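You operate a simulated robot arm through the tools that you are given. There is no shell and no other tool.

You are at the controls of a simulated two-armed robot. One attempt, no reset.

JOB
The container in the orange frame is not plugged in: switch off, plug in, lock it, switch on again.
Fine: at the cold rack; watch till the lamp on its roof lights. The other containers, switches, sliders and plugs stay as they are.

Only the result counts: the job must be done as asked and must still hold three seconds after the hand-in. Knocking over, shifting, dropping, spilling or breaking anything else fails it.

ROBOT AND FRAMES
Two 7-joint arms with two-finger parallel grippers on one trunk that stands fixed in place. Base frame: the origin is at the foot of the trunk, x ahead of it, y to its left, z up; the work surface is at about z = 76. Units: cm, rad, N and s.
The left shoulder is at [7.1, 15.6, 100.5], the right one opposite. Each reaches about 123.1 cm from its shoulder. Payload 3.91 kg a hand.
The tool frame of a hand sits at the grasp point between the pads (the TCP): z along the fingers, y along the line on which they close. The tips reach 3 cm beyond it. The gripper opens to 11 cm. The fingers are 2 cm wide and 1 cm thick; the gripper's body (4.8 by 11.2 cm) begins 5.5 cm behind the TCP.
Orientation is that of the tool frame in the base frame, as [roll, pitch, yaw] about the fixed x, y, z axes, in that order (R = Rz(yaw) Ry(pitch) Rx(roll)). With the fingers straight down and closing along the base's y, the tool's x points along the base's -x, its y along +y and its z along -z.

CONTROLS
- The arms move only by the tool nudge_tool. It takes "left_targets", "right_targets" or both (then of equal length, played together; a hand with none holds still); each is a list of rows, each an object (a shift or turn left out is 0, a gripper value left out holds the last) with "linear": the shift along the base's x, y, z in units of 40 mm (1.0 is 40 mm), a list of three; "dr": the turn, a rotation vector about the base's x, y, z in units of 8 degrees (1.0 is 8 degrees), a list of three; "gripper": the gripper command, from -1 (shut) to 1 (fully open), values between in proportion. In form: [{"linear": [dx, dy, dz], "dr": [rx, ry, rz], "gripper": gripper}, ...]. A call has 1 to 20 rows; each row shifts and turns the commanded pose from where the row before left it. A call with a number of a shift or a turn outside -1 to 1 is refused whole. Each row takes 0.2 s and may step no farther than 5 cm and 0.15 rad from the row before; otherwise, or with a gripper value out of range, the whole call is refused. Where a pose cannot be reached the arm comes as near as it can. A force on the tool above 40 N (or 10 N above the force at the start of the call, whichever is more), or a blocked arm, ends the call early, and 0.2 s more pass. The fingers move at their own pace (about 10.8 cm/s each) and stop on an object; they squeeze with about 24 N. The grip force told is the motor's: it shows also when the fingers shut on nothing. Time passes only in rows, and 0.2 s behind the last, so rows that do not move let the fingers close. It gives the time, the measured TCP pose, the force on the tool (base axes), the opening and the grip force at its end, in the units of the frame above (readings bear some noise), with the torque about the TCP (base axes, N m) and any sound that the robot's microphone picked up.
- Cameras (640 x 400 px; columns grow to the right, rows downward): "scene" is now at [12.12, 5.94, 124.79]; the picture's right is [0.64, -0.77, -0.00], its down [-0.34, -0.28, -0.90] and it looks along [0.69, 0.57, -0.44] (base axes); focal length 353 px, centre (320, 200). "left" rides on the left gripper at [7.2, -1.7, -10.3] in its tool frame; the picture's right is [0.23, 0.97, 0.00], its down [-0.76, 0.18, -0.62] and it looks along [-0.61, 0.14, 0.78] (tool axes); focal length 222 px, centre (320, 200). "right" rides on the right gripper at [7.2, 1.7, -10.3] in its tool frame; the picture's right is [-0.23, 0.97, 0.00], its down [-0.76, -0.18, -0.62] and it looks along [-0.61, -0.14, 0.78] (tool axes); focal length 222 px, centre (320, 200). There is no depth. A picture from a camera that has moved, and an enlarged one, comes with that camera's place and axes in the base frame and with its lens.
- snapshot(camera): a new picture of that camera. It takes no simulated time.
- move_column(by): slides the trunk up (or, below 0, down) by that many cm; the arms and the scene camera ride with it, the base frame stays. It gives what a move gives, with no picture.
- head_to(pan, tilt): turns the head with the scene camera to pan (to the left, within 1.501 rad either way) and tilt (down, from -0.506 to 1.204), counted from straight ahead of the robot. It gives what a move gives.
- close_up(camera, box): a new picture of the part [left, top, right, bottom] of that camera's present view, enlarged. It takes no simulated time.
- hand_in(): hands the job in; it is judged then, once.

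Nothing tells you positions but the pictures and the camera data. Unless the task says otherwise, let go and move clear before handing in.

The tools are called after ">>>" by a JSON object that holds its "op" and its "data". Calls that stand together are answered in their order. nudge_tool: Moves the arms, as the interface text tells. Its arguments: {"type":"object","properties":{"left_targets":{"type":"array","items":{"type":"object","properties":{"linear":{"type":"array","items":{"type":"number"}},"dr":{"type":"array","items":{"type":"number"}},"gripper":{"type":"number"}}}},"right_targets":{"type":"array","items":{"type":"object","properties":{"linear":{"type":"array","items":{"type":"number"}},"dr":{"type":"array","items":{"type":"number"}},"gripper":{"type":"number"}}}}},"required":[]} The other tools are called the same way: move_column (by) moves the trunk up or down; head_to (pan, tilt) turns the head that bears the scene camera; snapshot (camera) takes a picture; close_up (camera, box) takes an enlarged picture of a part of a camera's view; hand_in () hands the job in.

At the start:

```text
t: 0.0
left_ee_pos: [54.22, 67.25, 109.92]
left_orientation: [3.141, -0.001, 3.14]
left_ft_force: [-1.4, -0.5, -0.6]
left_torque: [0.01, 0.02, 0.0]
left_width: 11.0
left_grasp_force: 0.0
right_ee_pos: [86.46, 16.2, 105.08]
right_orientation: [-3.141, 0.0, -3.14]
right_ft_force: [-0.3, 0.0, -0.2]
right_torque: [0.01, -0.01, 0.04]
right_width: 10.99
right_grasp_force: 0.1
trunk travel left (down, up): [-45.0, 49.0]
head pan, tilt (commanded): [0.688, 0.454]
```

scene: 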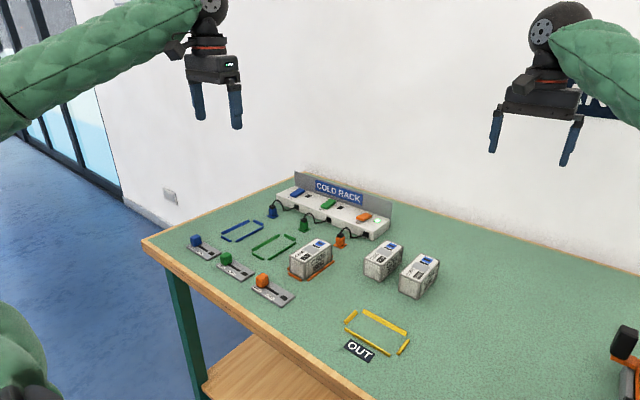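
right: 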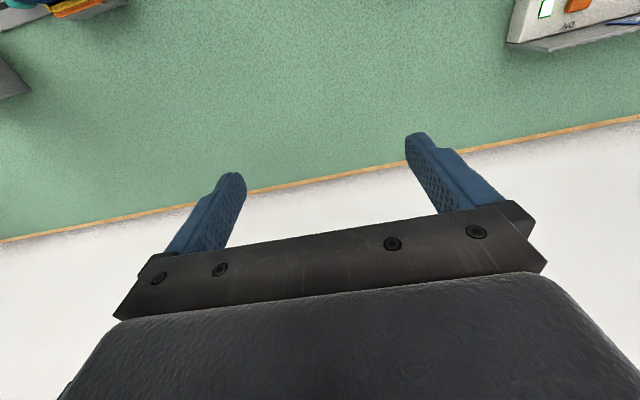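
left: 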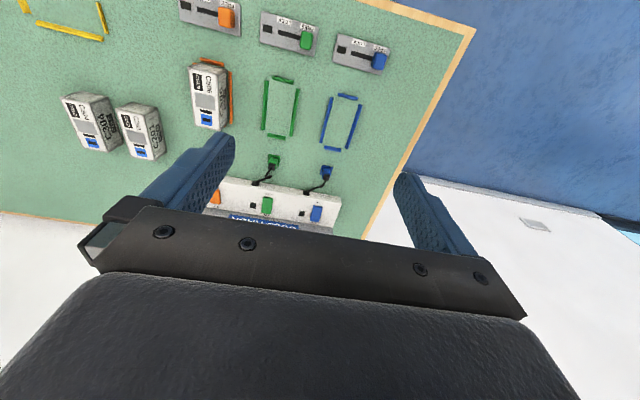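

I see a cold rack at the back with three switches (blue, green, orange), three plugs on cables, three frames, three sliders at the front-left, and one container in the orange frame. I'll take enlarged pictures to understand the parts.

>>> {"op": "close_up", "data": {"camera": "scene", "box": [260, 170, 400, 258]}}

>>> {"op": "close_up", "data": {"camera": "scene", "box": [180, 220, 340, 320]}}

>>> {"op": "close_up", "data": {"camera": "left", "box": [160, 0, 400, 150]}}

>>> {"op": "close_up", "data": {"camera": "left", "box": [160, 120, 400, 270]}}

```text
4.55 times, centred on (330, 214) of scene
camera zoom: at [12.12, 5.94, 124.79], right [0.64, -0.77, 0.0], down [-0.34, -0.28, -0.9], along [0.69, 0.57, -0.44], focal length 1603 px, centre (274, 136)
```

zoom: 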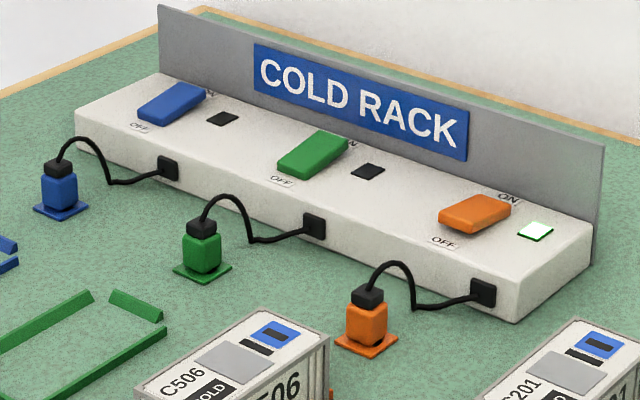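

```text
4.00 times, centred on (260, 270) of scene
camera zoom: at [12.12, 5.94, 124.79], right [0.64, -0.77, 0.0], down [-0.34, -0.28, -0.9], along [0.69, 0.57, -0.44], focal length 1411 px, centre (560, -80)
```

zoom: 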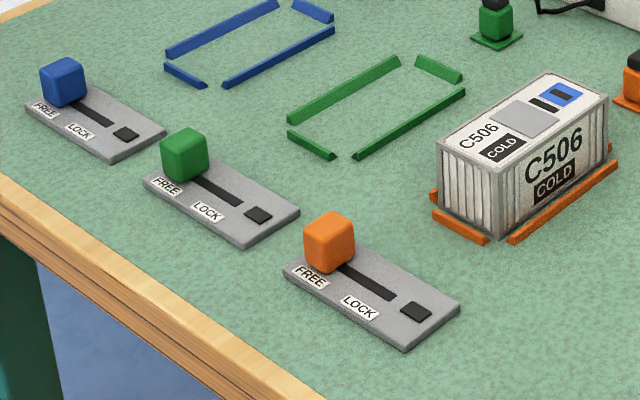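

```text
2.67 times, centred on (280, 75) of left
camera zoom: at [47.05, 65.44, 120.24], right [-0.23, 0.97, 0.0], down [0.76, 0.18, 0.62], along [0.61, 0.14, -0.78], focal length 592 px, centre (427, 533)
```

zoom: 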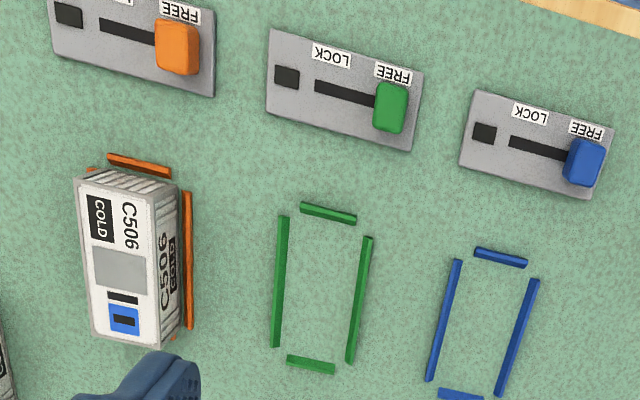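

```text
2.67 times, centred on (280, 195) of left
camera zoom: at [47.05, 65.44, 120.24], right [-0.23, 0.97, 0.0], down [0.76, 0.18, 0.62], along [0.61, 0.14, -0.78], focal length 592 px, centre (427, 213)
```

zoom: 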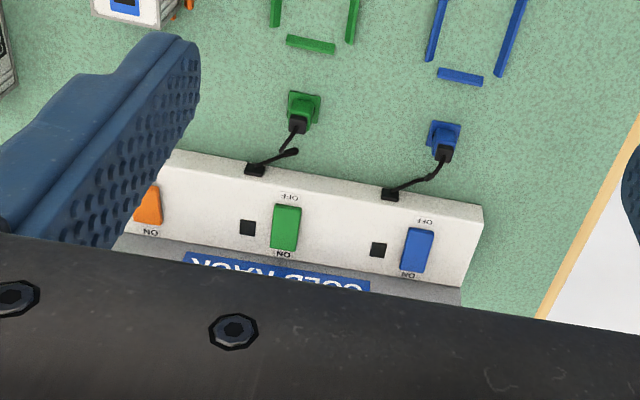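

The orange switch sits at about (79, 47), its plug on a pad at about (73, 49), and the container at about (60, 50). The orange slider runs along y near (49, 52→46). Next I'll zoom in further to read the details.

>>> {"op": "close_up", "data": {"camera": "scene", "box": [328, 205, 392, 245]}}

>>> {"op": "close_up", "data": {"camera": "scene", "box": [284, 232, 348, 272]}}

>>> {"op": "close_up", "data": {"camera": "scene", "box": [242, 265, 306, 305]}}

>>> {"op": "close_up", "data": {"camera": "scene", "box": [360, 235, 440, 285]}}

```text
10.00 times, centred on (360, 225) of scene
camera zoom: at [12.12, 5.94, 124.79], right [0.64, -0.77, 0.0], down [-0.34, -0.28, -0.9], along [0.69, 0.57, -0.44], focal length 3527 px, centre (-80, -50)
```

zoom: 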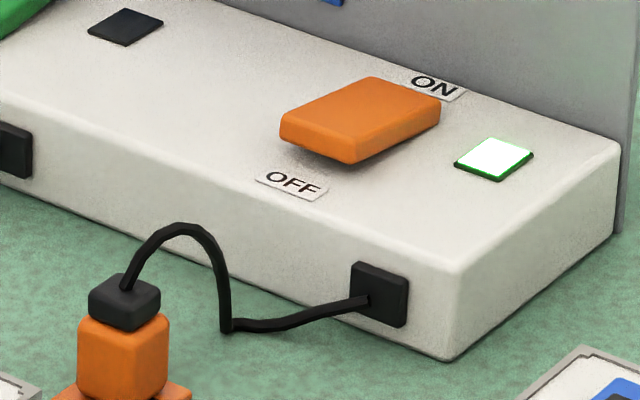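

```text
10.00 times, centred on (316, 252) of scene
camera zoom: at [12.12, 5.94, 124.79], right [0.64, -0.77, 0.0], down [-0.34, -0.28, -0.9], along [0.69, 0.57, -0.44], focal length 3527 px, centre (360, -320)
```

zoom: 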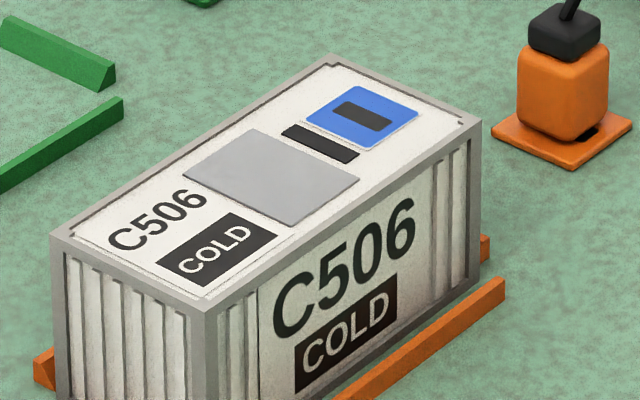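

```text
10.00 times, centred on (274, 285) of scene
camera zoom: at [12.12, 5.94, 124.79], right [0.64, -0.77, 0.0], down [-0.34, -0.28, -0.9], along [0.69, 0.57, -0.44], focal length 3527 px, centre (780, -650)
```

zoom: 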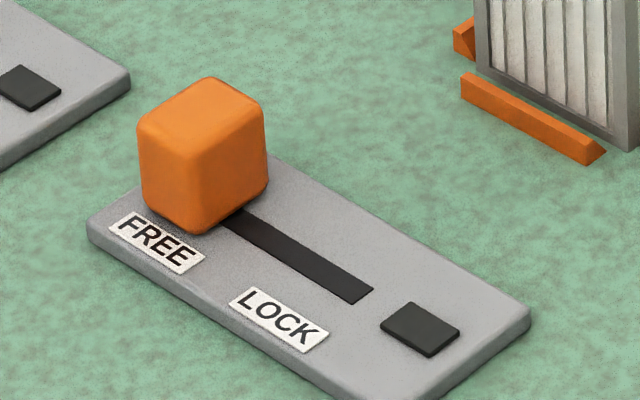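

```text
8.00 times, centred on (400, 260) of scene
camera zoom: at [12.12, 5.94, 124.79], right [0.64, -0.77, 0.0], down [-0.34, -0.28, -0.9], along [0.69, 0.57, -0.44], focal length 2822 px, centre (-320, -280)
```

zoom: 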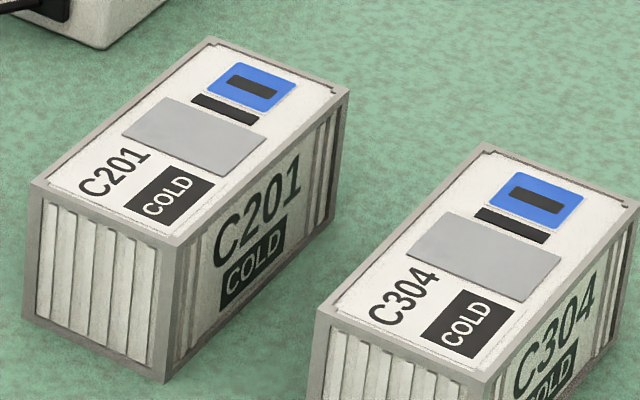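

The orange switch is a rocker, currently pressed down at the ON end. The plug stands in a pad slot, the container socket is the blue plate at its back end, and the roof lamp is the black bar. I'll bring the left hand above the rack with its fingers open for a closer view.

>>> {"op": "nudge_tool", "data": {"left_targets": [{"linear": [0.806, -0.572, -0.469]}, {"linear": [0.806, -0.572, -0.469]}, {"linear": [0.806, -0.572, -0.469]}, {"linear": [0.806, -0.572, -0.469]}, {"linear": [0.806, -0.572, -0.469]}, {"linear": [0.806, -0.572, -0.469]}, {"linear": [0.806, -0.572, -0.469]}, {"linear": [0.806, -0.572, -0.469]}, {}]}}

>>> {"op": "snapshot", "data": {"camera": "left"}}

>>> {"op": "snapshot", "data": {"camera": "scene"}}

```text
t: 2.0
left_ee_pos: [80.02, 48.59, 94.8]
left_orientation: [-3.141, 0.001, -3.141]
left_ft_force: [0.0, -0.6, 1.6]
left_torque: [0.01, -0.02, -0.03]
left_width: 11.0
left_grasp_force: 0.0
right_ee_pos: [86.35, 16.43, 105.13]
right_orientation: [-3.141, 0.0, 3.141]
right_ft_force: [-0.5, -0.4, 0.0]
right_torque: [-0.01, -0.02, -0.01]
right_width: 10.99
right_grasp_force: 0.1
trunk travel left (down, up): [-45.0, 49.0]
head pan, tilt (commanded): [0.688, 0.454]
```

```text
taken
camera left: at [72.97, 46.8, 105.11], right [-0.23, 0.97, 0.0], down [0.76, 0.18, 0.62], along [0.61, 0.14, -0.78], focal length 222 px, centre (320, 200)
```

left: 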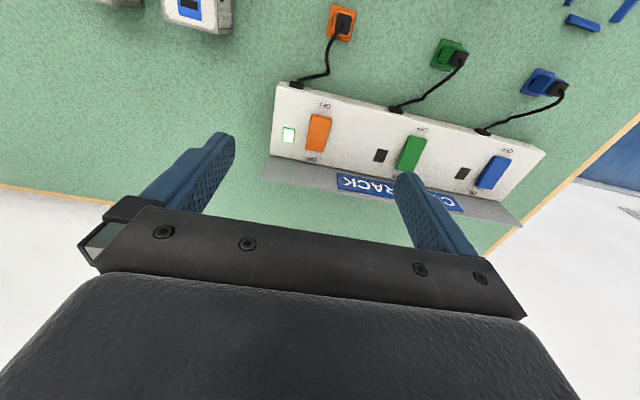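

```text
taken
camera scene: at [12.04, 5.97, 124.8], right [0.64, -0.77, 0.0], down [-0.34, -0.28, -0.9], along [0.69, 0.57, -0.44], focal length 353 px, centre (320, 200)
```

scene: 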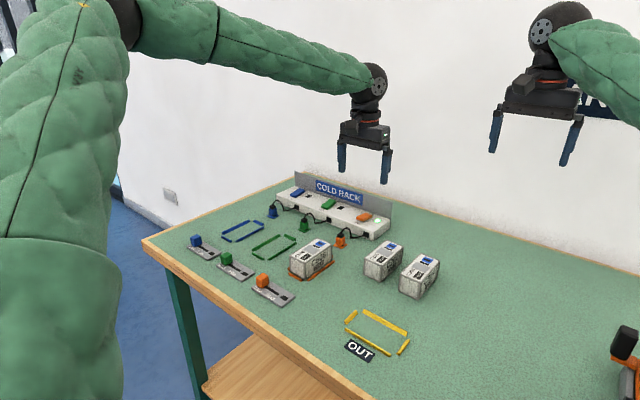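

The left camera now sees the rack from above. I'll zoom in there to locate the switch, plug and socket precisely.

>>> {"op": "close_up", "data": {"camera": "left", "box": [264, 80, 344, 130]}}

>>> {"op": "close_up", "data": {"camera": "left", "box": [264, 120, 344, 170]}}

>>> {"op": "close_up", "data": {"camera": "left", "box": [300, 0, 380, 50]}}

>>> {"op": "close_up", "data": {"camera": "scene", "box": [328, 205, 392, 245]}}

```text
8.00 times, centred on (304, 105) of left
camera zoom: at [72.97, 46.8, 105.11], right [-0.23, 0.97, 0.0], down [0.76, 0.18, 0.62], along [0.61, 0.14, -0.78], focal length 1777 px, centre (448, 960)
```

zoom: 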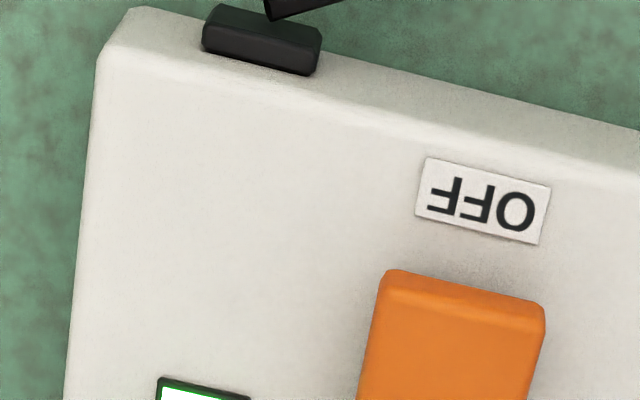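

```text
8.00 times, centred on (304, 145) of left
camera zoom: at [72.97, 46.8, 105.11], right [-0.23, 0.97, 0.0], down [0.76, 0.18, 0.62], along [0.61, 0.14, -0.78], focal length 1777 px, centre (448, 640)
```

zoom: 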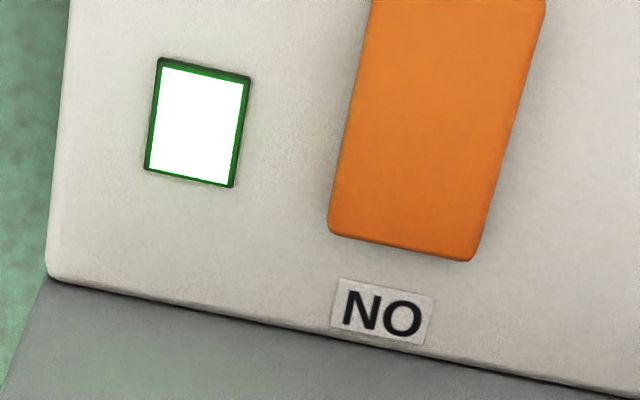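

```text
8.00 times, centred on (340, 25) of left
camera zoom: at [72.97, 46.8, 105.11], right [-0.23, 0.97, 0.0], down [0.76, 0.18, 0.62], along [0.61, 0.14, -0.78], focal length 1777 px, centre (160, 1600)
```

zoom: 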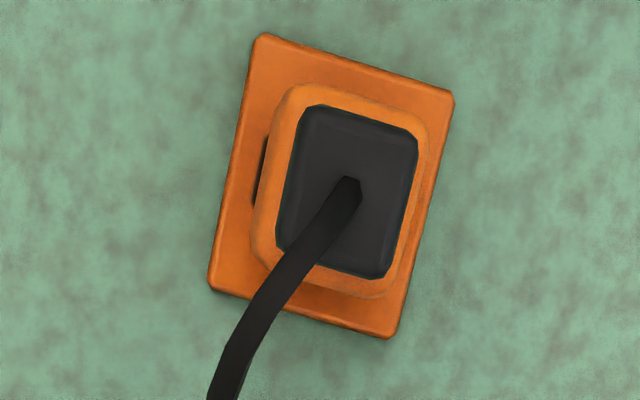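

```text
10.00 times, centred on (360, 225) of scene
camera zoom: at [12.04, 5.97, 124.8], right [0.64, -0.77, 0.0], down [-0.34, -0.28, -0.9], along [0.69, 0.57, -0.44], focal length 3527 px, centre (-80, -50)
```

zoom: 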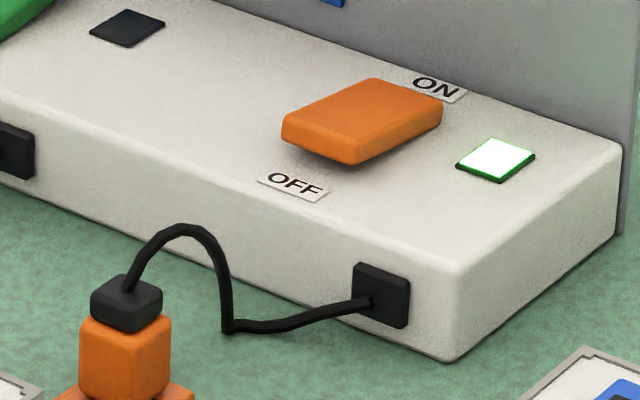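

From the left camera I put the rocker at x ≈ 81.0–85.4, y ≈ 48.8, with its raised front edge near z ≈ 80.3. The plug is at about (72.6, 48.8). I'll close the fingers and come down to just above the OFF end.

>>> {"op": "nudge_tool", "data": {"left_targets": [{"linear": [0.12, 0.04, 0], "gripper": -1}, {"linear": [0.12, 0.04, 0]}, {"linear": [0, 0, -0.8]}, {"linear": [0, 0, -0.8]}, {"linear": [0, 0, -0.8]}, {}, {}]}}

>>> {"op": "snapshot", "data": {"camera": "left"}}

>>> {"op": "close_up", "data": {"camera": "scene", "box": [312, 175, 408, 235]}}

```text
t: 3.6
left_ee_pos: [80.88, 49.16, 85.11]
left_orientation: [-3.141, -0.002, 3.142]
left_ft_force: [0.1, -0.5, 0.0]
left_torque: [0.01, -0.01, 0.0]
left_width: 0.0
left_grasp_force: 23.9
right_ee_pos: [86.46, 16.32, 105.07]
right_orientation: [3.141, 0.001, 3.14]
right_ft_force: [-0.2, 0.7, 0.0]
right_torque: [0.01, -0.04, 0.01]
right_width: 11.0
right_grasp_force: 0.1
trunk travel left (down, up): [-45.0, 49.0]
head pan, tilt (commanded): [0.688, 0.454]
```

```text
taken
camera left: at [73.79, 47.36, 95.49], right [-0.23, 0.97, 0.0], down [0.76, 0.18, 0.62], along [0.61, 0.14, -0.78], focal length 222 px, centre (320, 200)
```

left: 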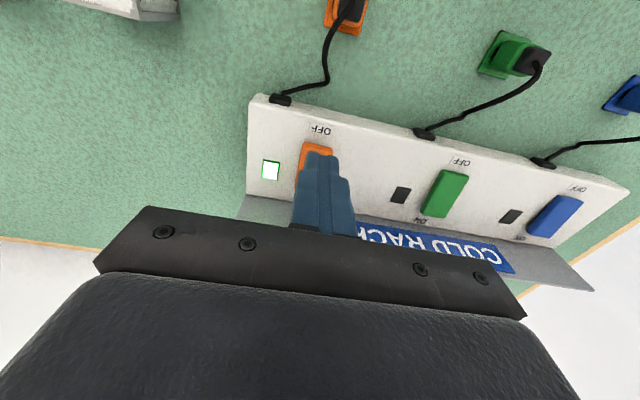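

```text
6.67 times, centred on (360, 205) of scene
camera zoom: at [12.17, 5.95, 124.78], right [0.64, -0.77, 0.0], down [-0.34, -0.28, -0.9], along [0.69, 0.57, -0.44], focal length 2352 px, centre (53, 167)
```

zoom: 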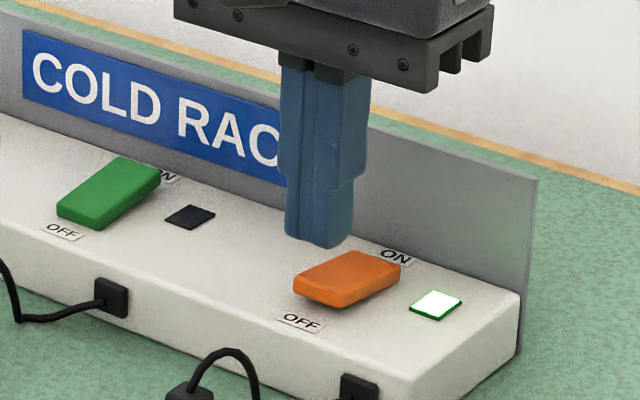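

>>> {"op": "close_up", "data": {"camera": "left", "box": [272, 110, 368, 170]}}

```text
6.67 times, centred on (320, 140) of left
camera zoom: at [73.79, 47.36, 95.49], right [-0.23, 0.97, 0.0], down [0.76, 0.18, 0.62], along [0.61, 0.14, -0.78], focal length 1481 px, centre (320, 600)
```

zoom: 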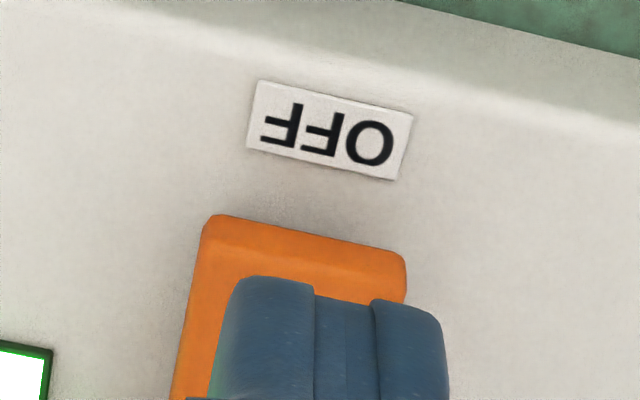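

The fingers are about 0.25 cm too far in y and 2 cm above the rocker. I'll correct that and press the OFF end down in small steps.

>>> {"op": "nudge_tool", "data": {"left_targets": [{"linear": [-0.05, -0.06, 0]}, {"linear": [0, 0, -0.35]}, {"linear": [0, 0, -0.05]}, {"linear": [0, 0, -0.05]}, {"linear": [0, 0, -0.05]}, {}]}}

>>> {"op": "close_up", "data": {"camera": "scene", "box": [328, 200, 392, 240]}}

```text
t: 5.0
left_ee_pos: [80.79, 49.05, 83.24]
left_orientation: [-3.142, 0.001, -3.141]
left_ft_force: [-0.9, -0.8, 0.3]
left_torque: [0.02, 0.02, 0.0]
left_width: 0.0
left_grasp_force: 24.5
right_ee_pos: [86.54, 16.28, 105.02]
right_orientation: [3.141, 0.0, 3.14]
right_ft_force: [-0.1, -0.5, 0.4]
right_torque: [-0.02, -0.01, 0.02]
right_width: 10.99
right_grasp_force: 0.1
trunk travel left (down, up): [-45.0, 49.0]
head pan, tilt (commanded): [0.688, 0.454]
```

```text
10.00 times, centred on (360, 220) of scene
camera zoom: at [12.13, 5.92, 124.79], right [0.64, -0.77, 0.0], down [-0.34, -0.28, -0.9], along [0.69, 0.57, -0.44], focal length 3527 px, centre (-80, 0)
```

zoom: 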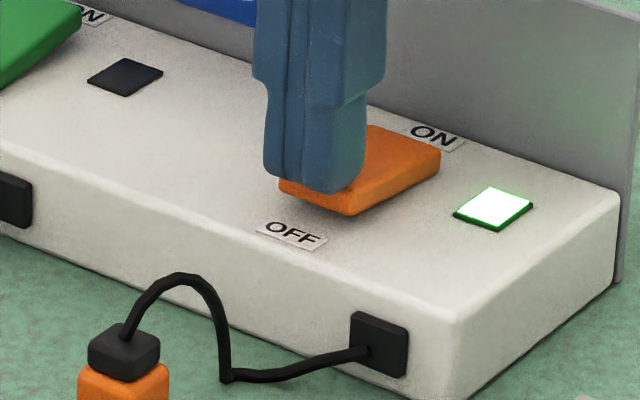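

The fingertips are right over the raised OFF end, nearly touching. I'll press on down.

>>> {"op": "nudge_tool", "data": {"left_targets": [{"linear": [0, 0, -0.05]}, {"linear": [0, 0, -0.05]}, {"linear": [0, 0, -0.05]}, {"linear": [0, 0, -0.05]}, {}]}}

>>> {"op": "close_up", "data": {"camera": "scene", "box": [328, 200, 392, 240]}}

```text
t: 6.2
left_ee_pos: [80.72, 49.01, 82.79]
left_orientation: [3.14, 0.004, -3.141]
left_ft_force: [1.9, 7.6, 22.6]
left_torque: [0.24, -0.3, 0.14]
left_width: 0.01
left_grasp_force: 23.6
right_ee_pos: [86.39, 16.25, 105.24]
right_orientation: [-3.14, 0.002, 3.141]
right_ft_force: [0.5, -0.2, 0.0]
right_torque: [-0.03, 0.01, -0.02]
right_width: 11.01
right_grasp_force: 0.0
trunk travel left (down, up): [-45.0, 49.0]
head pan, tilt (commanded): [0.688, 0.454]
```

```text
10.00 times, centred on (360, 220) of scene
camera zoom: at [11.97, 5.88, 124.84], right [0.64, -0.77, 0.0], down [-0.34, -0.28, -0.9], along [0.69, 0.57, -0.44], focal length 3527 px, centre (-80, 0)
```

zoom: 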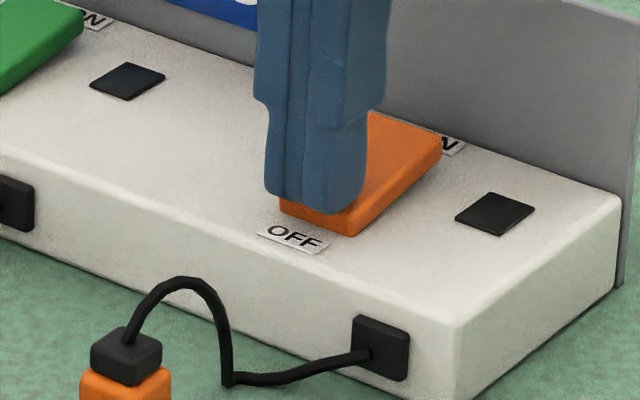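

The rack lamp has gone dark, so the orange switch is now OFF. I'll lift off, open the fingers partway and move above the orange plug.

>>> {"op": "nudge_tool", "data": {"left_targets": [{"linear": [0, 0, 0.5]}, {"linear": [0, 0, 0.9]}, {"linear": [0, 0, 0.9]}, {"linear": [-0.7, 0.017, 0], "gripper": 0.0}, {"linear": [-0.7, 0.017, 0]}, {"linear": [-0.7, 0.016, 0]}, {}]}}

>>> {"op": "snapshot", "data": {"camera": "left"}}

>>> {"op": "close_up", "data": {"camera": "scene", "box": [312, 180, 408, 240]}}

```text
t: 7.8
left_ee_pos: [72.38, 49.16, 91.49]
left_orientation: [3.141, 0.0, 3.141]
left_ft_force: [0.3, -0.4, -0.1]
left_torque: [0.0, 0.01, 0.01]
left_width: 5.52
left_grasp_force: 0.1
right_ee_pos: [86.46, 16.28, 105.04]
right_orientation: [3.141, -0.002, -3.141]
right_ft_force: [-0.8, -0.5, 0.1]
right_torque: [-0.06, -0.02, -0.01]
right_width: 10.98
right_grasp_force: 0.1
trunk travel left (down, up): [-45.0, 49.0]
head pan, tilt (commanded): [0.688, 0.454]
```

```text
taken
camera left: at [65.18, 47.33, 102.04], right [-0.23, 0.97, 0.0], down [0.76, 0.18, 0.62], along [0.61, 0.14, -0.78], focal length 222 px, centre (320, 200)
```

left: 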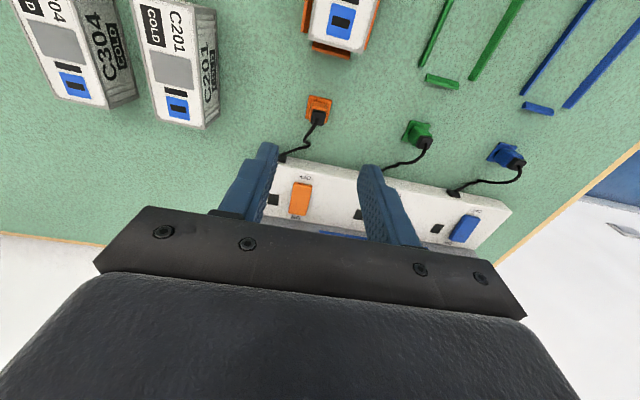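

```text
6.67 times, centred on (360, 210) of scene
camera zoom: at [12.21, 5.91, 124.78], right [0.64, -0.77, 0.0], down [-0.34, -0.28, -0.9], along [0.69, 0.57, -0.44], focal length 2352 px, centre (53, 133)
```

zoom: 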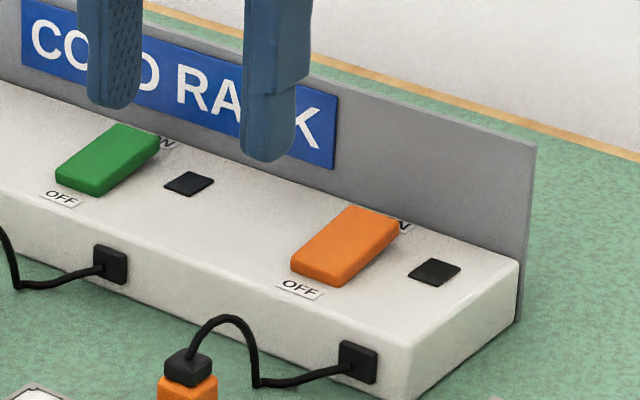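

The orange rocker is tilted to OFF and its lamp stays dark. I'll zoom in on the plug and container socket from here to measure how they lie relative to the hand.

>>> {"op": "close_up", "data": {"camera": "left", "box": [280, 80, 360, 130]}}

>>> {"op": "close_up", "data": {"camera": "left", "box": [300, 0, 380, 50]}}

```text
8.00 times, centred on (320, 105) of left
camera zoom: at [65.18, 47.33, 102.04], right [-0.23, 0.97, 0.0], down [0.76, 0.18, 0.62], along [0.61, 0.14, -0.78], focal length 1777 px, centre (320, 960)
```

zoom: 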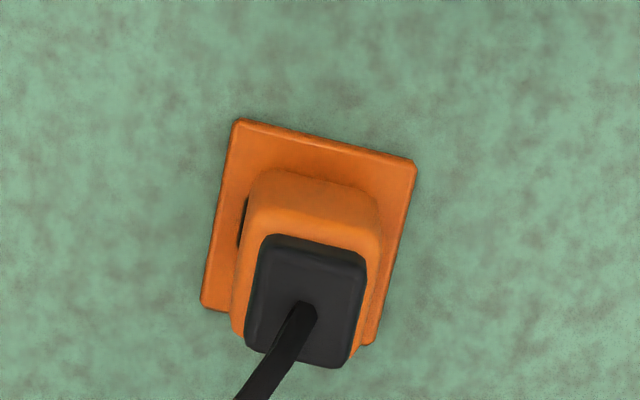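

```text
8.00 times, centred on (340, 25) of left
camera zoom: at [65.18, 47.33, 102.04], right [-0.23, 0.97, 0.0], down [0.76, 0.18, 0.62], along [0.61, 0.14, -0.78], focal length 1777 px, centre (160, 1600)
```

zoom: 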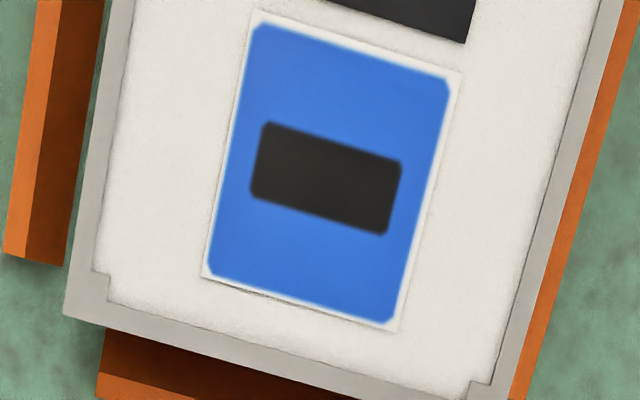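

By my estimate the plug is 0.1 cm ahead of and 0.15 cm to the right of the hand, and the socket lies 7.7 cm nearer than the plug. I'll come down partway and check the alignment again.

>>> {"op": "nudge_tool", "data": {"left_targets": [{"linear": [0.02, -0.04, -0.45]}, {"linear": [0, 0, -0.7]}, {"linear": [0, 0, -0.65]}, {}, {}]}}

>>> {"op": "close_up", "data": {"camera": "left", "box": [240, 90, 400, 190]}}

>>> {"op": "close_up", "data": {"camera": "scene", "box": [292, 190, 388, 250]}}

```text
t: 9.0
left_ee_pos: [72.33, 49.06, 84.44]
left_orientation: [3.141, -0.001, 3.141]
left_ft_force: [-0.2, -0.1, -0.1]
left_torque: [-0.02, 0.0, 0.0]
left_width: 5.52
left_grasp_force: 0.1
right_ee_pos: [86.47, 16.2, 105.02]
right_orientation: [3.14, 0.0, -3.14]
right_ft_force: [-0.3, 0.2, -0.5]
right_torque: [-0.02, 0.0, -0.03]
right_width: 11.01
right_grasp_force: 0.1
trunk travel left (down, up): [-45.0, 49.0]
head pan, tilt (commanded): [0.688, 0.454]
```

```text
4.00 times, centred on (320, 140) of left
camera zoom: at [65.19, 47.27, 94.79], right [-0.23, 0.97, 0.0], down [0.76, 0.18, 0.62], along [0.61, 0.14, -0.78], focal length 888 px, centre (320, 440)
```

zoom: 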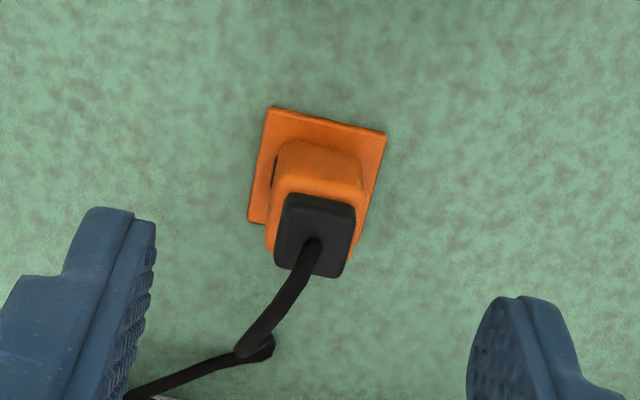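

```text
6.67 times, centred on (340, 220) of scene
camera zoom: at [12.16, 5.94, 124.78], right [0.64, -0.77, 0.0], down [-0.34, -0.28, -0.9], along [0.69, 0.57, -0.44], focal length 2352 px, centre (187, 67)
```

zoom: 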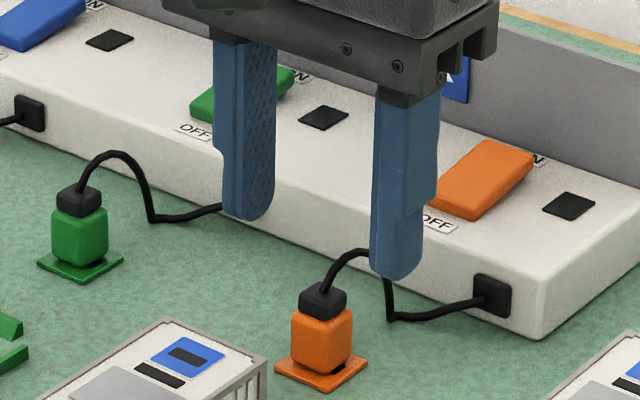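

The hand is centred on the plug to within 1 mm. I'll descend so the fingertips are beside the plug body, just above the pad.

>>> {"op": "nudge_tool", "data": {"left_targets": [{"linear": [0, -0.015, -0.5]}, {"linear": [0, 0, -0.4]}, {"linear": [0, 0, -0.2]}, {}]}}

>>> {"op": "close_up", "data": {"camera": "left", "box": [240, 90, 400, 190]}}

>>> {"op": "close_up", "data": {"camera": "scene", "box": [308, 205, 372, 245]}}

```text
t: 10.0
left_ee_pos: [72.37, 48.9, 80.02]
left_orientation: [3.141, -0.001, 3.141]
left_ft_force: [0.5, 0.4, -0.4]
left_torque: [0.01, 0.0, -0.01]
left_width: 5.5
left_grasp_force: 0.1
right_ee_pos: [86.42, 16.31, 105.08]
right_orientation: [3.141, -0.001, 3.14]
right_ft_force: [0.2, -0.1, 0.2]
right_torque: [0.02, 0.0, -0.01]
right_width: 11.0
right_grasp_force: 0.1
trunk travel left (down, up): [-45.0, 49.0]
head pan, tilt (commanded): [0.688, 0.454]
```

```text
4.00 times, centred on (320, 140) of left
camera zoom: at [65.27, 47.14, 90.37], right [-0.23, 0.97, 0.0], down [0.76, 0.18, 0.62], along [0.61, 0.14, -0.78], focal length 888 px, centre (320, 440)
```

zoom: 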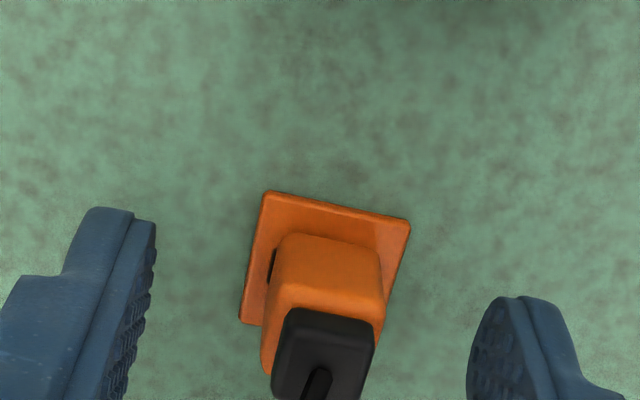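

```text
10.00 times, centred on (340, 225) of scene
camera zoom: at [12.12, 5.92, 124.79], right [0.64, -0.77, 0.0], down [-0.34, -0.28, -0.9], along [0.69, 0.57, -0.44], focal length 3527 px, centre (120, -50)
```

zoom: 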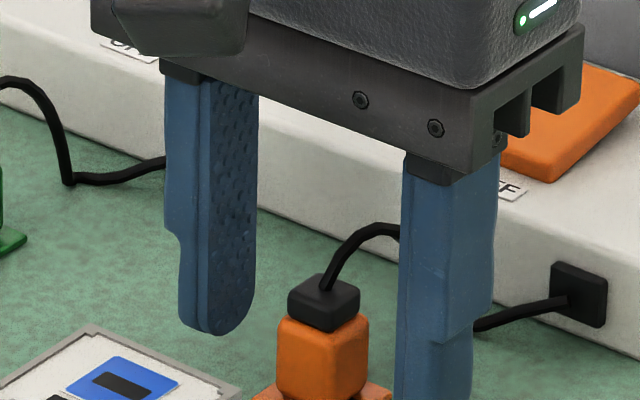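

The fingers straddle the plug symmetrically, so I'll close on it now.

>>> {"op": "nudge_tool", "data": {"left_targets": [{"gripper": -1}, {}, {}]}}

>>> {"op": "close_up", "data": {"camera": "left", "box": [240, 90, 400, 190]}}

>>> {"op": "close_up", "data": {"camera": "scene", "box": [308, 205, 372, 245]}}

```text
t: 10.8
left_ee_pos: [72.43, 48.85, 80.07]
left_orientation: [3.141, 0.0, 3.141]
left_ft_force: [-0.2, 0.0, 0.0]
left_torque: [-0.02, 0.02, 0.01]
left_width: 1.69
left_grasp_force: 24.2
right_ee_pos: [86.46, 16.23, 105.09]
right_orientation: [3.14, -0.001, 3.141]
right_ft_force: [0.4, -0.4, 0.3]
right_torque: [-0.01, -0.01, 0.0]
right_width: 11.02
right_grasp_force: 0.0
trunk travel left (down, up): [-45.0, 49.0]
head pan, tilt (commanded): [0.688, 0.454]
```

```text
4.00 times, centred on (320, 140) of left
camera zoom: at [65.28, 47.15, 90.38], right [-0.23, 0.97, 0.0], down [0.76, 0.18, 0.62], along [0.61, 0.14, -0.78], focal length 888 px, centre (320, 440)
```

zoom: 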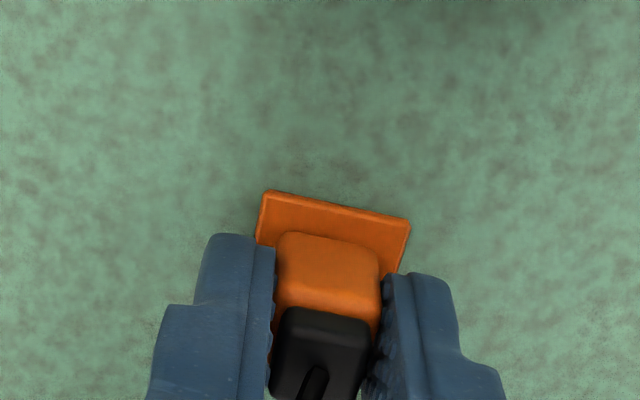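

```text
10.00 times, centred on (340, 225) of scene
camera zoom: at [12.14, 5.93, 124.79], right [0.64, -0.77, 0.0], down [-0.34, -0.28, -0.9], along [0.69, 0.57, -0.44], focal length 3527 px, centre (120, -50)
```

zoom: 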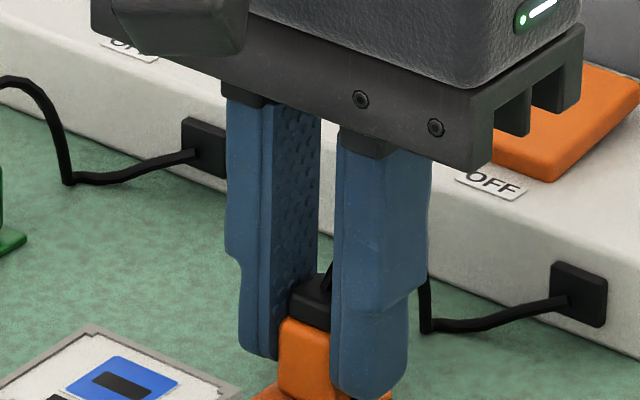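

The plug is gripped at a width of 1.7 cm with no side load. I'll lift it straight up.

>>> {"op": "nudge_tool", "data": {"left_targets": [{"linear": [0, 0, 0.1]}, {"linear": [0, 0, 0.2]}, {"linear": [0, 0, 0.3]}, {"linear": [0, 0, 0.4]}, {"linear": [0, 0, 0.5]}, {"linear": [0, 0, 0.25]}, {}]}}

>>> {"op": "snapshot", "data": {"camera": "left"}}

>>> {"op": "close_up", "data": {"camera": "scene", "box": [292, 180, 388, 240]}}

```text
t: 12.4
left_ee_pos: [72.3, 49.04, 87.02]
left_orientation: [-3.141, 0.0, 3.141]
left_ft_force: [0.1, 0.2, 0.0]
left_torque: [0.0, 0.01, 0.01]
left_width: 1.71
left_grasp_force: 24.0
right_ee_pos: [86.45, 16.24, 105.11]
right_orientation: [-3.141, 0.001, 3.141]
right_ft_force: [-0.1, 0.0, -0.2]
right_torque: [-0.01, 0.0, 0.03]
right_width: 10.99
right_grasp_force: 0.1
trunk travel left (down, up): [-45.0, 49.0]
head pan, tilt (commanded): [0.688, 0.454]
```

```text
taken
camera left: at [65.21, 47.23, 97.34], right [-0.23, 0.97, 0.0], down [0.76, 0.18, 0.62], along [0.61, 0.14, -0.78], focal length 222 px, centre (320, 200)
```

left: 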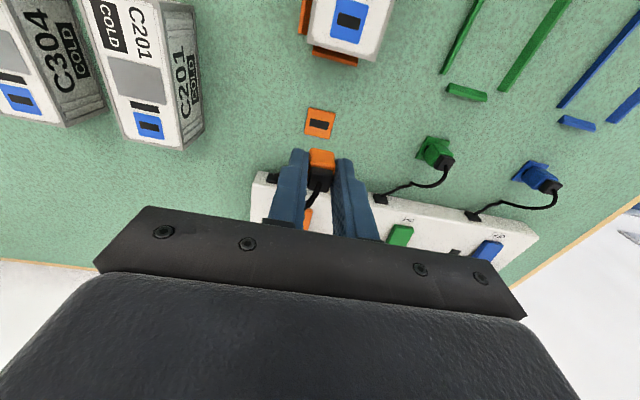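

```text
6.67 times, centred on (340, 210) of scene
camera zoom: at [12.14, 5.93, 124.79], right [0.64, -0.77, 0.0], down [-0.34, -0.28, -0.9], along [0.69, 0.57, -0.44], focal length 2352 px, centre (187, 133)
```

zoom: 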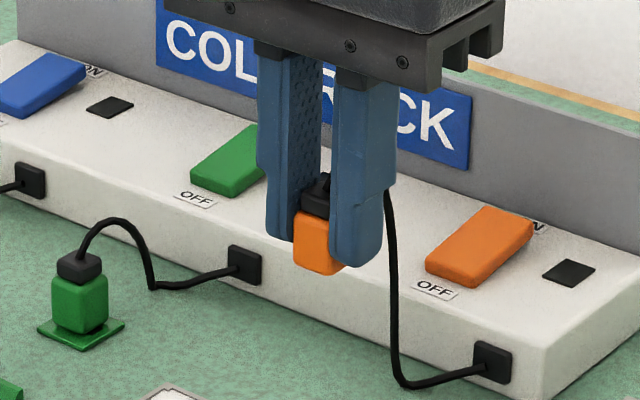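

The plug came out cleanly. I'll look at its underside, the pad slot and the socket so I can fix the offset exactly.

>>> {"op": "close_up", "data": {"camera": "scene", "box": [322, 200, 354, 220]}}

>>> {"op": "close_up", "data": {"camera": "left", "box": [280, 95, 360, 145]}}

>>> {"op": "close_up", "data": {"camera": "left", "box": [288, 140, 352, 180]}}

>>> {"op": "close_up", "data": {"camera": "left", "box": [304, 0, 384, 50]}}

```text
16.00 times, centred on (338, 210) of scene
camera zoom: at [12.14, 5.93, 124.79], right [0.64, -0.77, 0.0], down [-0.34, -0.28, -0.9], along [0.69, 0.57, -0.44], focal length 5644 px, centre (32, 40)
```

zoom: 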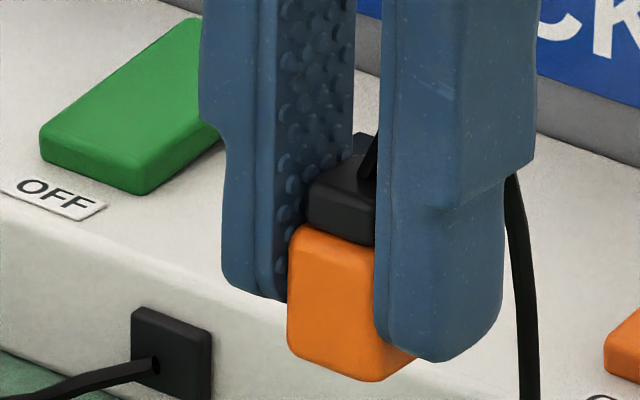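

```text
8.00 times, centred on (320, 120) of left
camera zoom: at [65.21, 47.23, 97.34], right [-0.23, 0.97, 0.0], down [0.76, 0.18, 0.62], along [0.61, 0.14, -0.78], focal length 1777 px, centre (320, 840)
```

zoom: 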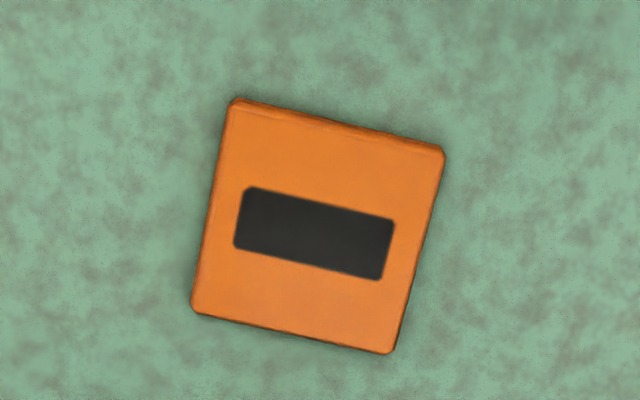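

```text
10.00 times, centred on (320, 160) of left
camera zoom: at [65.21, 47.23, 97.34], right [-0.23, 0.97, 0.0], down [0.76, 0.18, 0.62], along [0.61, 0.14, -0.78], focal length 2221 px, centre (320, 600)
```

zoom: 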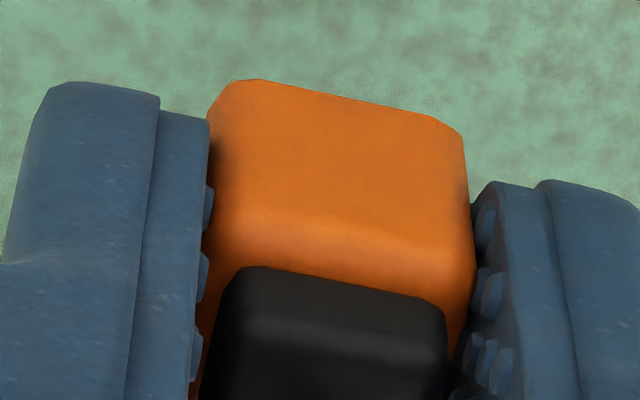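

```text
8.00 times, centred on (344, 25) of left
camera zoom: at [65.21, 47.23, 97.34], right [-0.23, 0.97, 0.0], down [0.76, 0.18, 0.62], along [0.61, 0.14, -0.78], focal length 1777 px, centre (128, 1600)
```

zoom: 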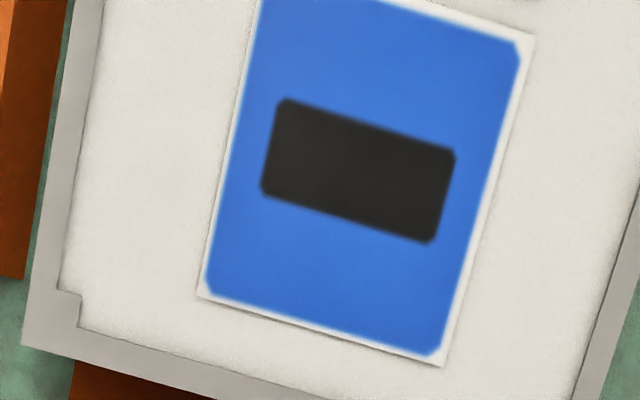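

The plug has a flat base with no visible blade. The pad slot sits right under the hand, and the socket is about 7.7 cm nearer with the same y. I'll carry the plug across to hover above the socket.

>>> {"op": "nudge_tool", "data": {"left_targets": [{"linear": [-0.4, -0.01, 0]}, {"linear": [-0.6, -0.01, 0]}, {"linear": [-0.6, 0, 0]}, {"linear": [-0.325, 0, 0]}, {}, {}]}}

>>> {"op": "snapshot", "data": {"camera": "left"}}

>>> {"op": "close_up", "data": {"camera": "scene", "box": [276, 200, 372, 260]}}

```text
t: 13.8
left_ee_pos: [64.7, 48.89, 87.11]
left_orientation: [3.141, 0.0, -3.141]
left_ft_force: [-0.4, -0.1, -0.3]
left_torque: [0.04, -0.01, 0.0]
left_width: 1.68
left_grasp_force: 24.1
right_ee_pos: [86.45, 16.21, 105.15]
right_orientation: [-3.141, 0.0, -3.141]
right_ft_force: [0.8, -0.3, -0.2]
right_torque: [-0.01, 0.01, -0.02]
right_width: 10.98
right_grasp_force: 0.0
trunk travel left (down, up): [-45.0, 49.0]
head pan, tilt (commanded): [0.688, 0.454]
```

```text
taken
camera left: at [57.52, 47.12, 97.41], right [-0.23, 0.97, 0.0], down [0.76, 0.18, 0.62], along [0.61, 0.14, -0.78], focal length 222 px, centre (320, 200)
```

left: 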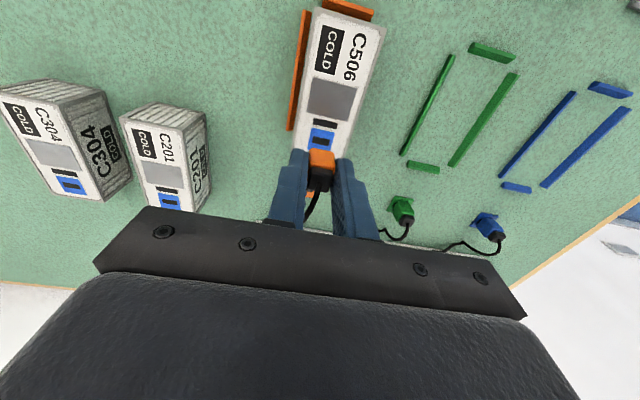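

```text
6.67 times, centred on (324, 230) of scene
camera zoom: at [12.12, 5.94, 124.79], right [0.64, -0.77, 0.0], down [-0.34, -0.28, -0.9], along [0.69, 0.57, -0.44], focal length 2352 px, centre (293, 0)
```

zoom: 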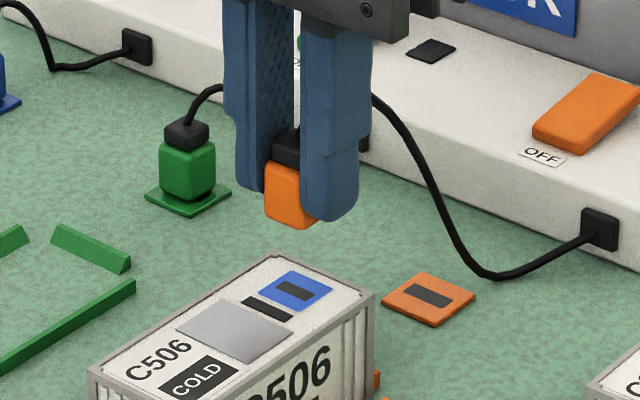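

>>> {"op": "close_up", "data": {"camera": "left", "box": [280, 115, 360, 165]}}

>>> {"op": "close_up", "data": {"camera": "scene", "box": [296, 215, 352, 250]}}

```text
8.00 times, centred on (320, 140) of left
camera zoom: at [57.52, 47.12, 97.41], right [-0.23, 0.97, 0.0], down [0.76, 0.18, 0.62], along [0.61, 0.14, -0.78], focal length 1777 px, centre (320, 680)
```

zoom: 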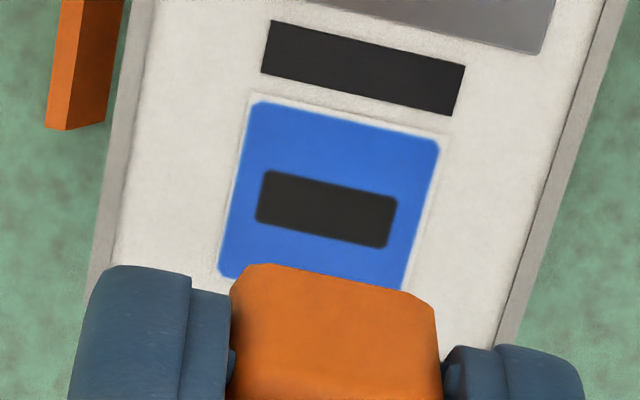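

```text
11.43 times, centred on (324, 232) of scene
camera zoom: at [12.12, 5.94, 124.79], right [0.64, -0.77, 0.0], down [-0.34, -0.28, -0.9], along [0.69, 0.57, -0.44], focal length 4031 px, centre (274, -171)
```

zoom: 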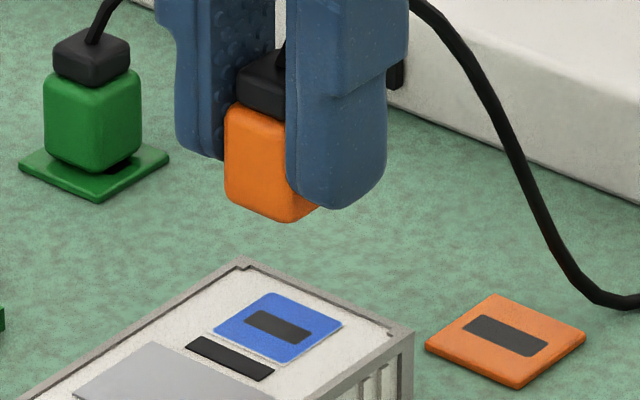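

The plug and the socket slot agree to within about 1 mm in both views. I'll lower to just above the roof and check again.

>>> {"op": "nudge_tool", "data": {"left_targets": [{"linear": [0, 0.01, -0.3]}, {"linear": [0, 0, -0.2]}, {"linear": [0, 0, -0.1]}, {}, {}]}}

>>> {"op": "close_up", "data": {"camera": "left", "box": [280, 115, 360, 165]}}

>>> {"op": "close_up", "data": {"camera": "scene", "box": [296, 215, 352, 250]}}

```text
t: 15.0
left_ee_pos: [64.68, 49.1, 84.63]
left_orientation: [-3.141, -0.001, 3.141]
left_ft_force: [0.4, -0.3, 0.1]
left_torque: [0.0, -0.02, -0.01]
left_width: 1.69
left_grasp_force: 23.7
right_ee_pos: [86.43, 16.31, 105.06]
right_orientation: [3.14, 0.001, 3.14]
right_ft_force: [-0.5, -1.0, 0.9]
right_torque: [-0.01, 0.0, 0.0]
right_width: 10.99
right_grasp_force: 0.0
trunk travel left (down, up): [-45.0, 49.0]
head pan, tilt (commanded): [0.688, 0.454]
```

```text
8.00 times, centred on (320, 140) of left
camera zoom: at [57.51, 47.14, 95.07], right [-0.23, 0.97, 0.0], down [0.76, 0.18, 0.62], along [0.61, 0.14, -0.78], focal length 1777 px, centre (320, 680)
```

zoom: 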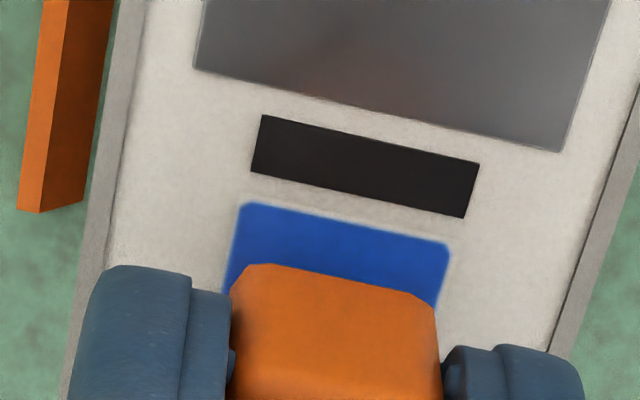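

```text
11.43 times, centred on (324, 232) of scene
camera zoom: at [12.14, 5.93, 124.79], right [0.64, -0.77, 0.0], down [-0.34, -0.28, -0.9], along [0.69, 0.57, -0.44], focal length 4031 px, centre (274, -171)
```

zoom: 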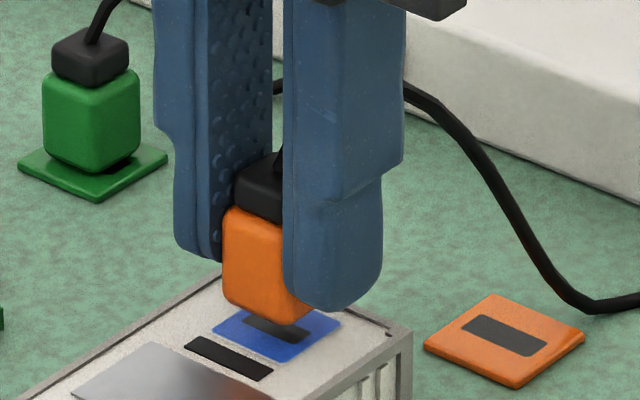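

The plug hovers about 0.5 cm above the socket and still lines up. I'll lower it gently until it makes contact.

>>> {"op": "nudge_tool", "data": {"left_targets": [{"linear": [0, 0, -0.04]}, {"linear": [0, 0, -0.03]}, {"linear": [0, 0, -0.025]}, {"linear": [0, 0, -0.025]}, {}]}}

>>> {"op": "close_up", "data": {"camera": "left", "box": [280, 115, 360, 165]}}

>>> {"op": "close_up", "data": {"camera": "scene", "box": [296, 215, 352, 250]}}

```text
t: 16.2
left_ee_pos: [64.67, 48.85, 84.13]
left_orientation: [-3.141, 0.0, -3.141]
left_ft_force: [-0.7, -0.3, -1.0]
left_torque: [0.0, -0.02, 0.0]
left_width: 1.71
left_grasp_force: 23.7
right_ee_pos: [86.47, 16.13, 105.01]
right_orientation: [3.141, 0.0, 3.141]
right_ft_force: [-0.5, 0.3, -0.1]
right_torque: [-0.02, -0.02, -0.01]
right_width: 11.01
right_grasp_force: 0.1
trunk travel left (down, up): [-45.0, 49.0]
head pan, tilt (commanded): [0.688, 0.454]
```

```text
8.00 times, centred on (320, 140) of left
camera zoom: at [57.56, 47.08, 94.51], right [-0.23, 0.97, 0.0], down [0.76, 0.18, 0.62], along [0.61, 0.14, -0.78], focal length 1777 px, centre (320, 680)
```

zoom: 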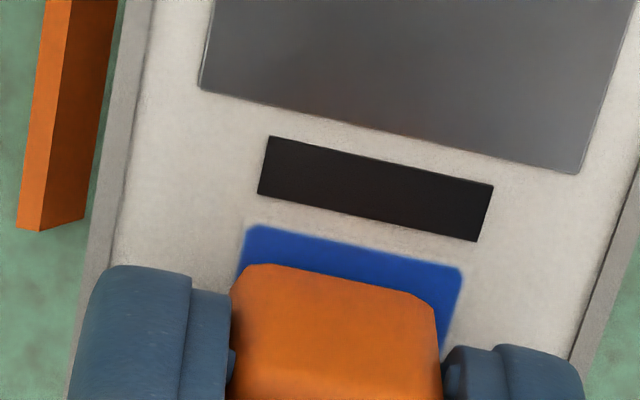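

```text
11.43 times, centred on (324, 232) of scene
camera zoom: at [12.13, 5.93, 124.79], right [0.64, -0.77, 0.0], down [-0.34, -0.28, -0.9], along [0.69, 0.57, -0.44], focal length 4031 px, centre (274, -171)
```

zoom: 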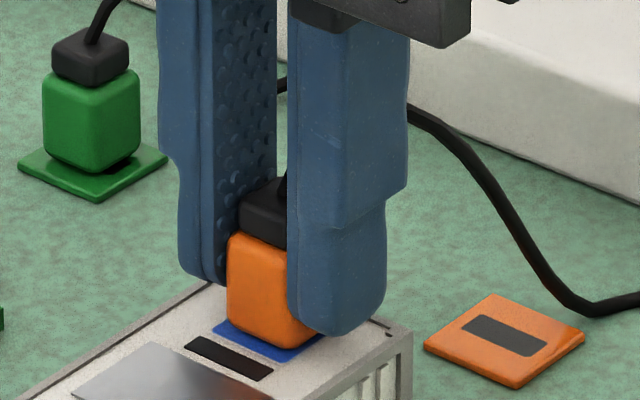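

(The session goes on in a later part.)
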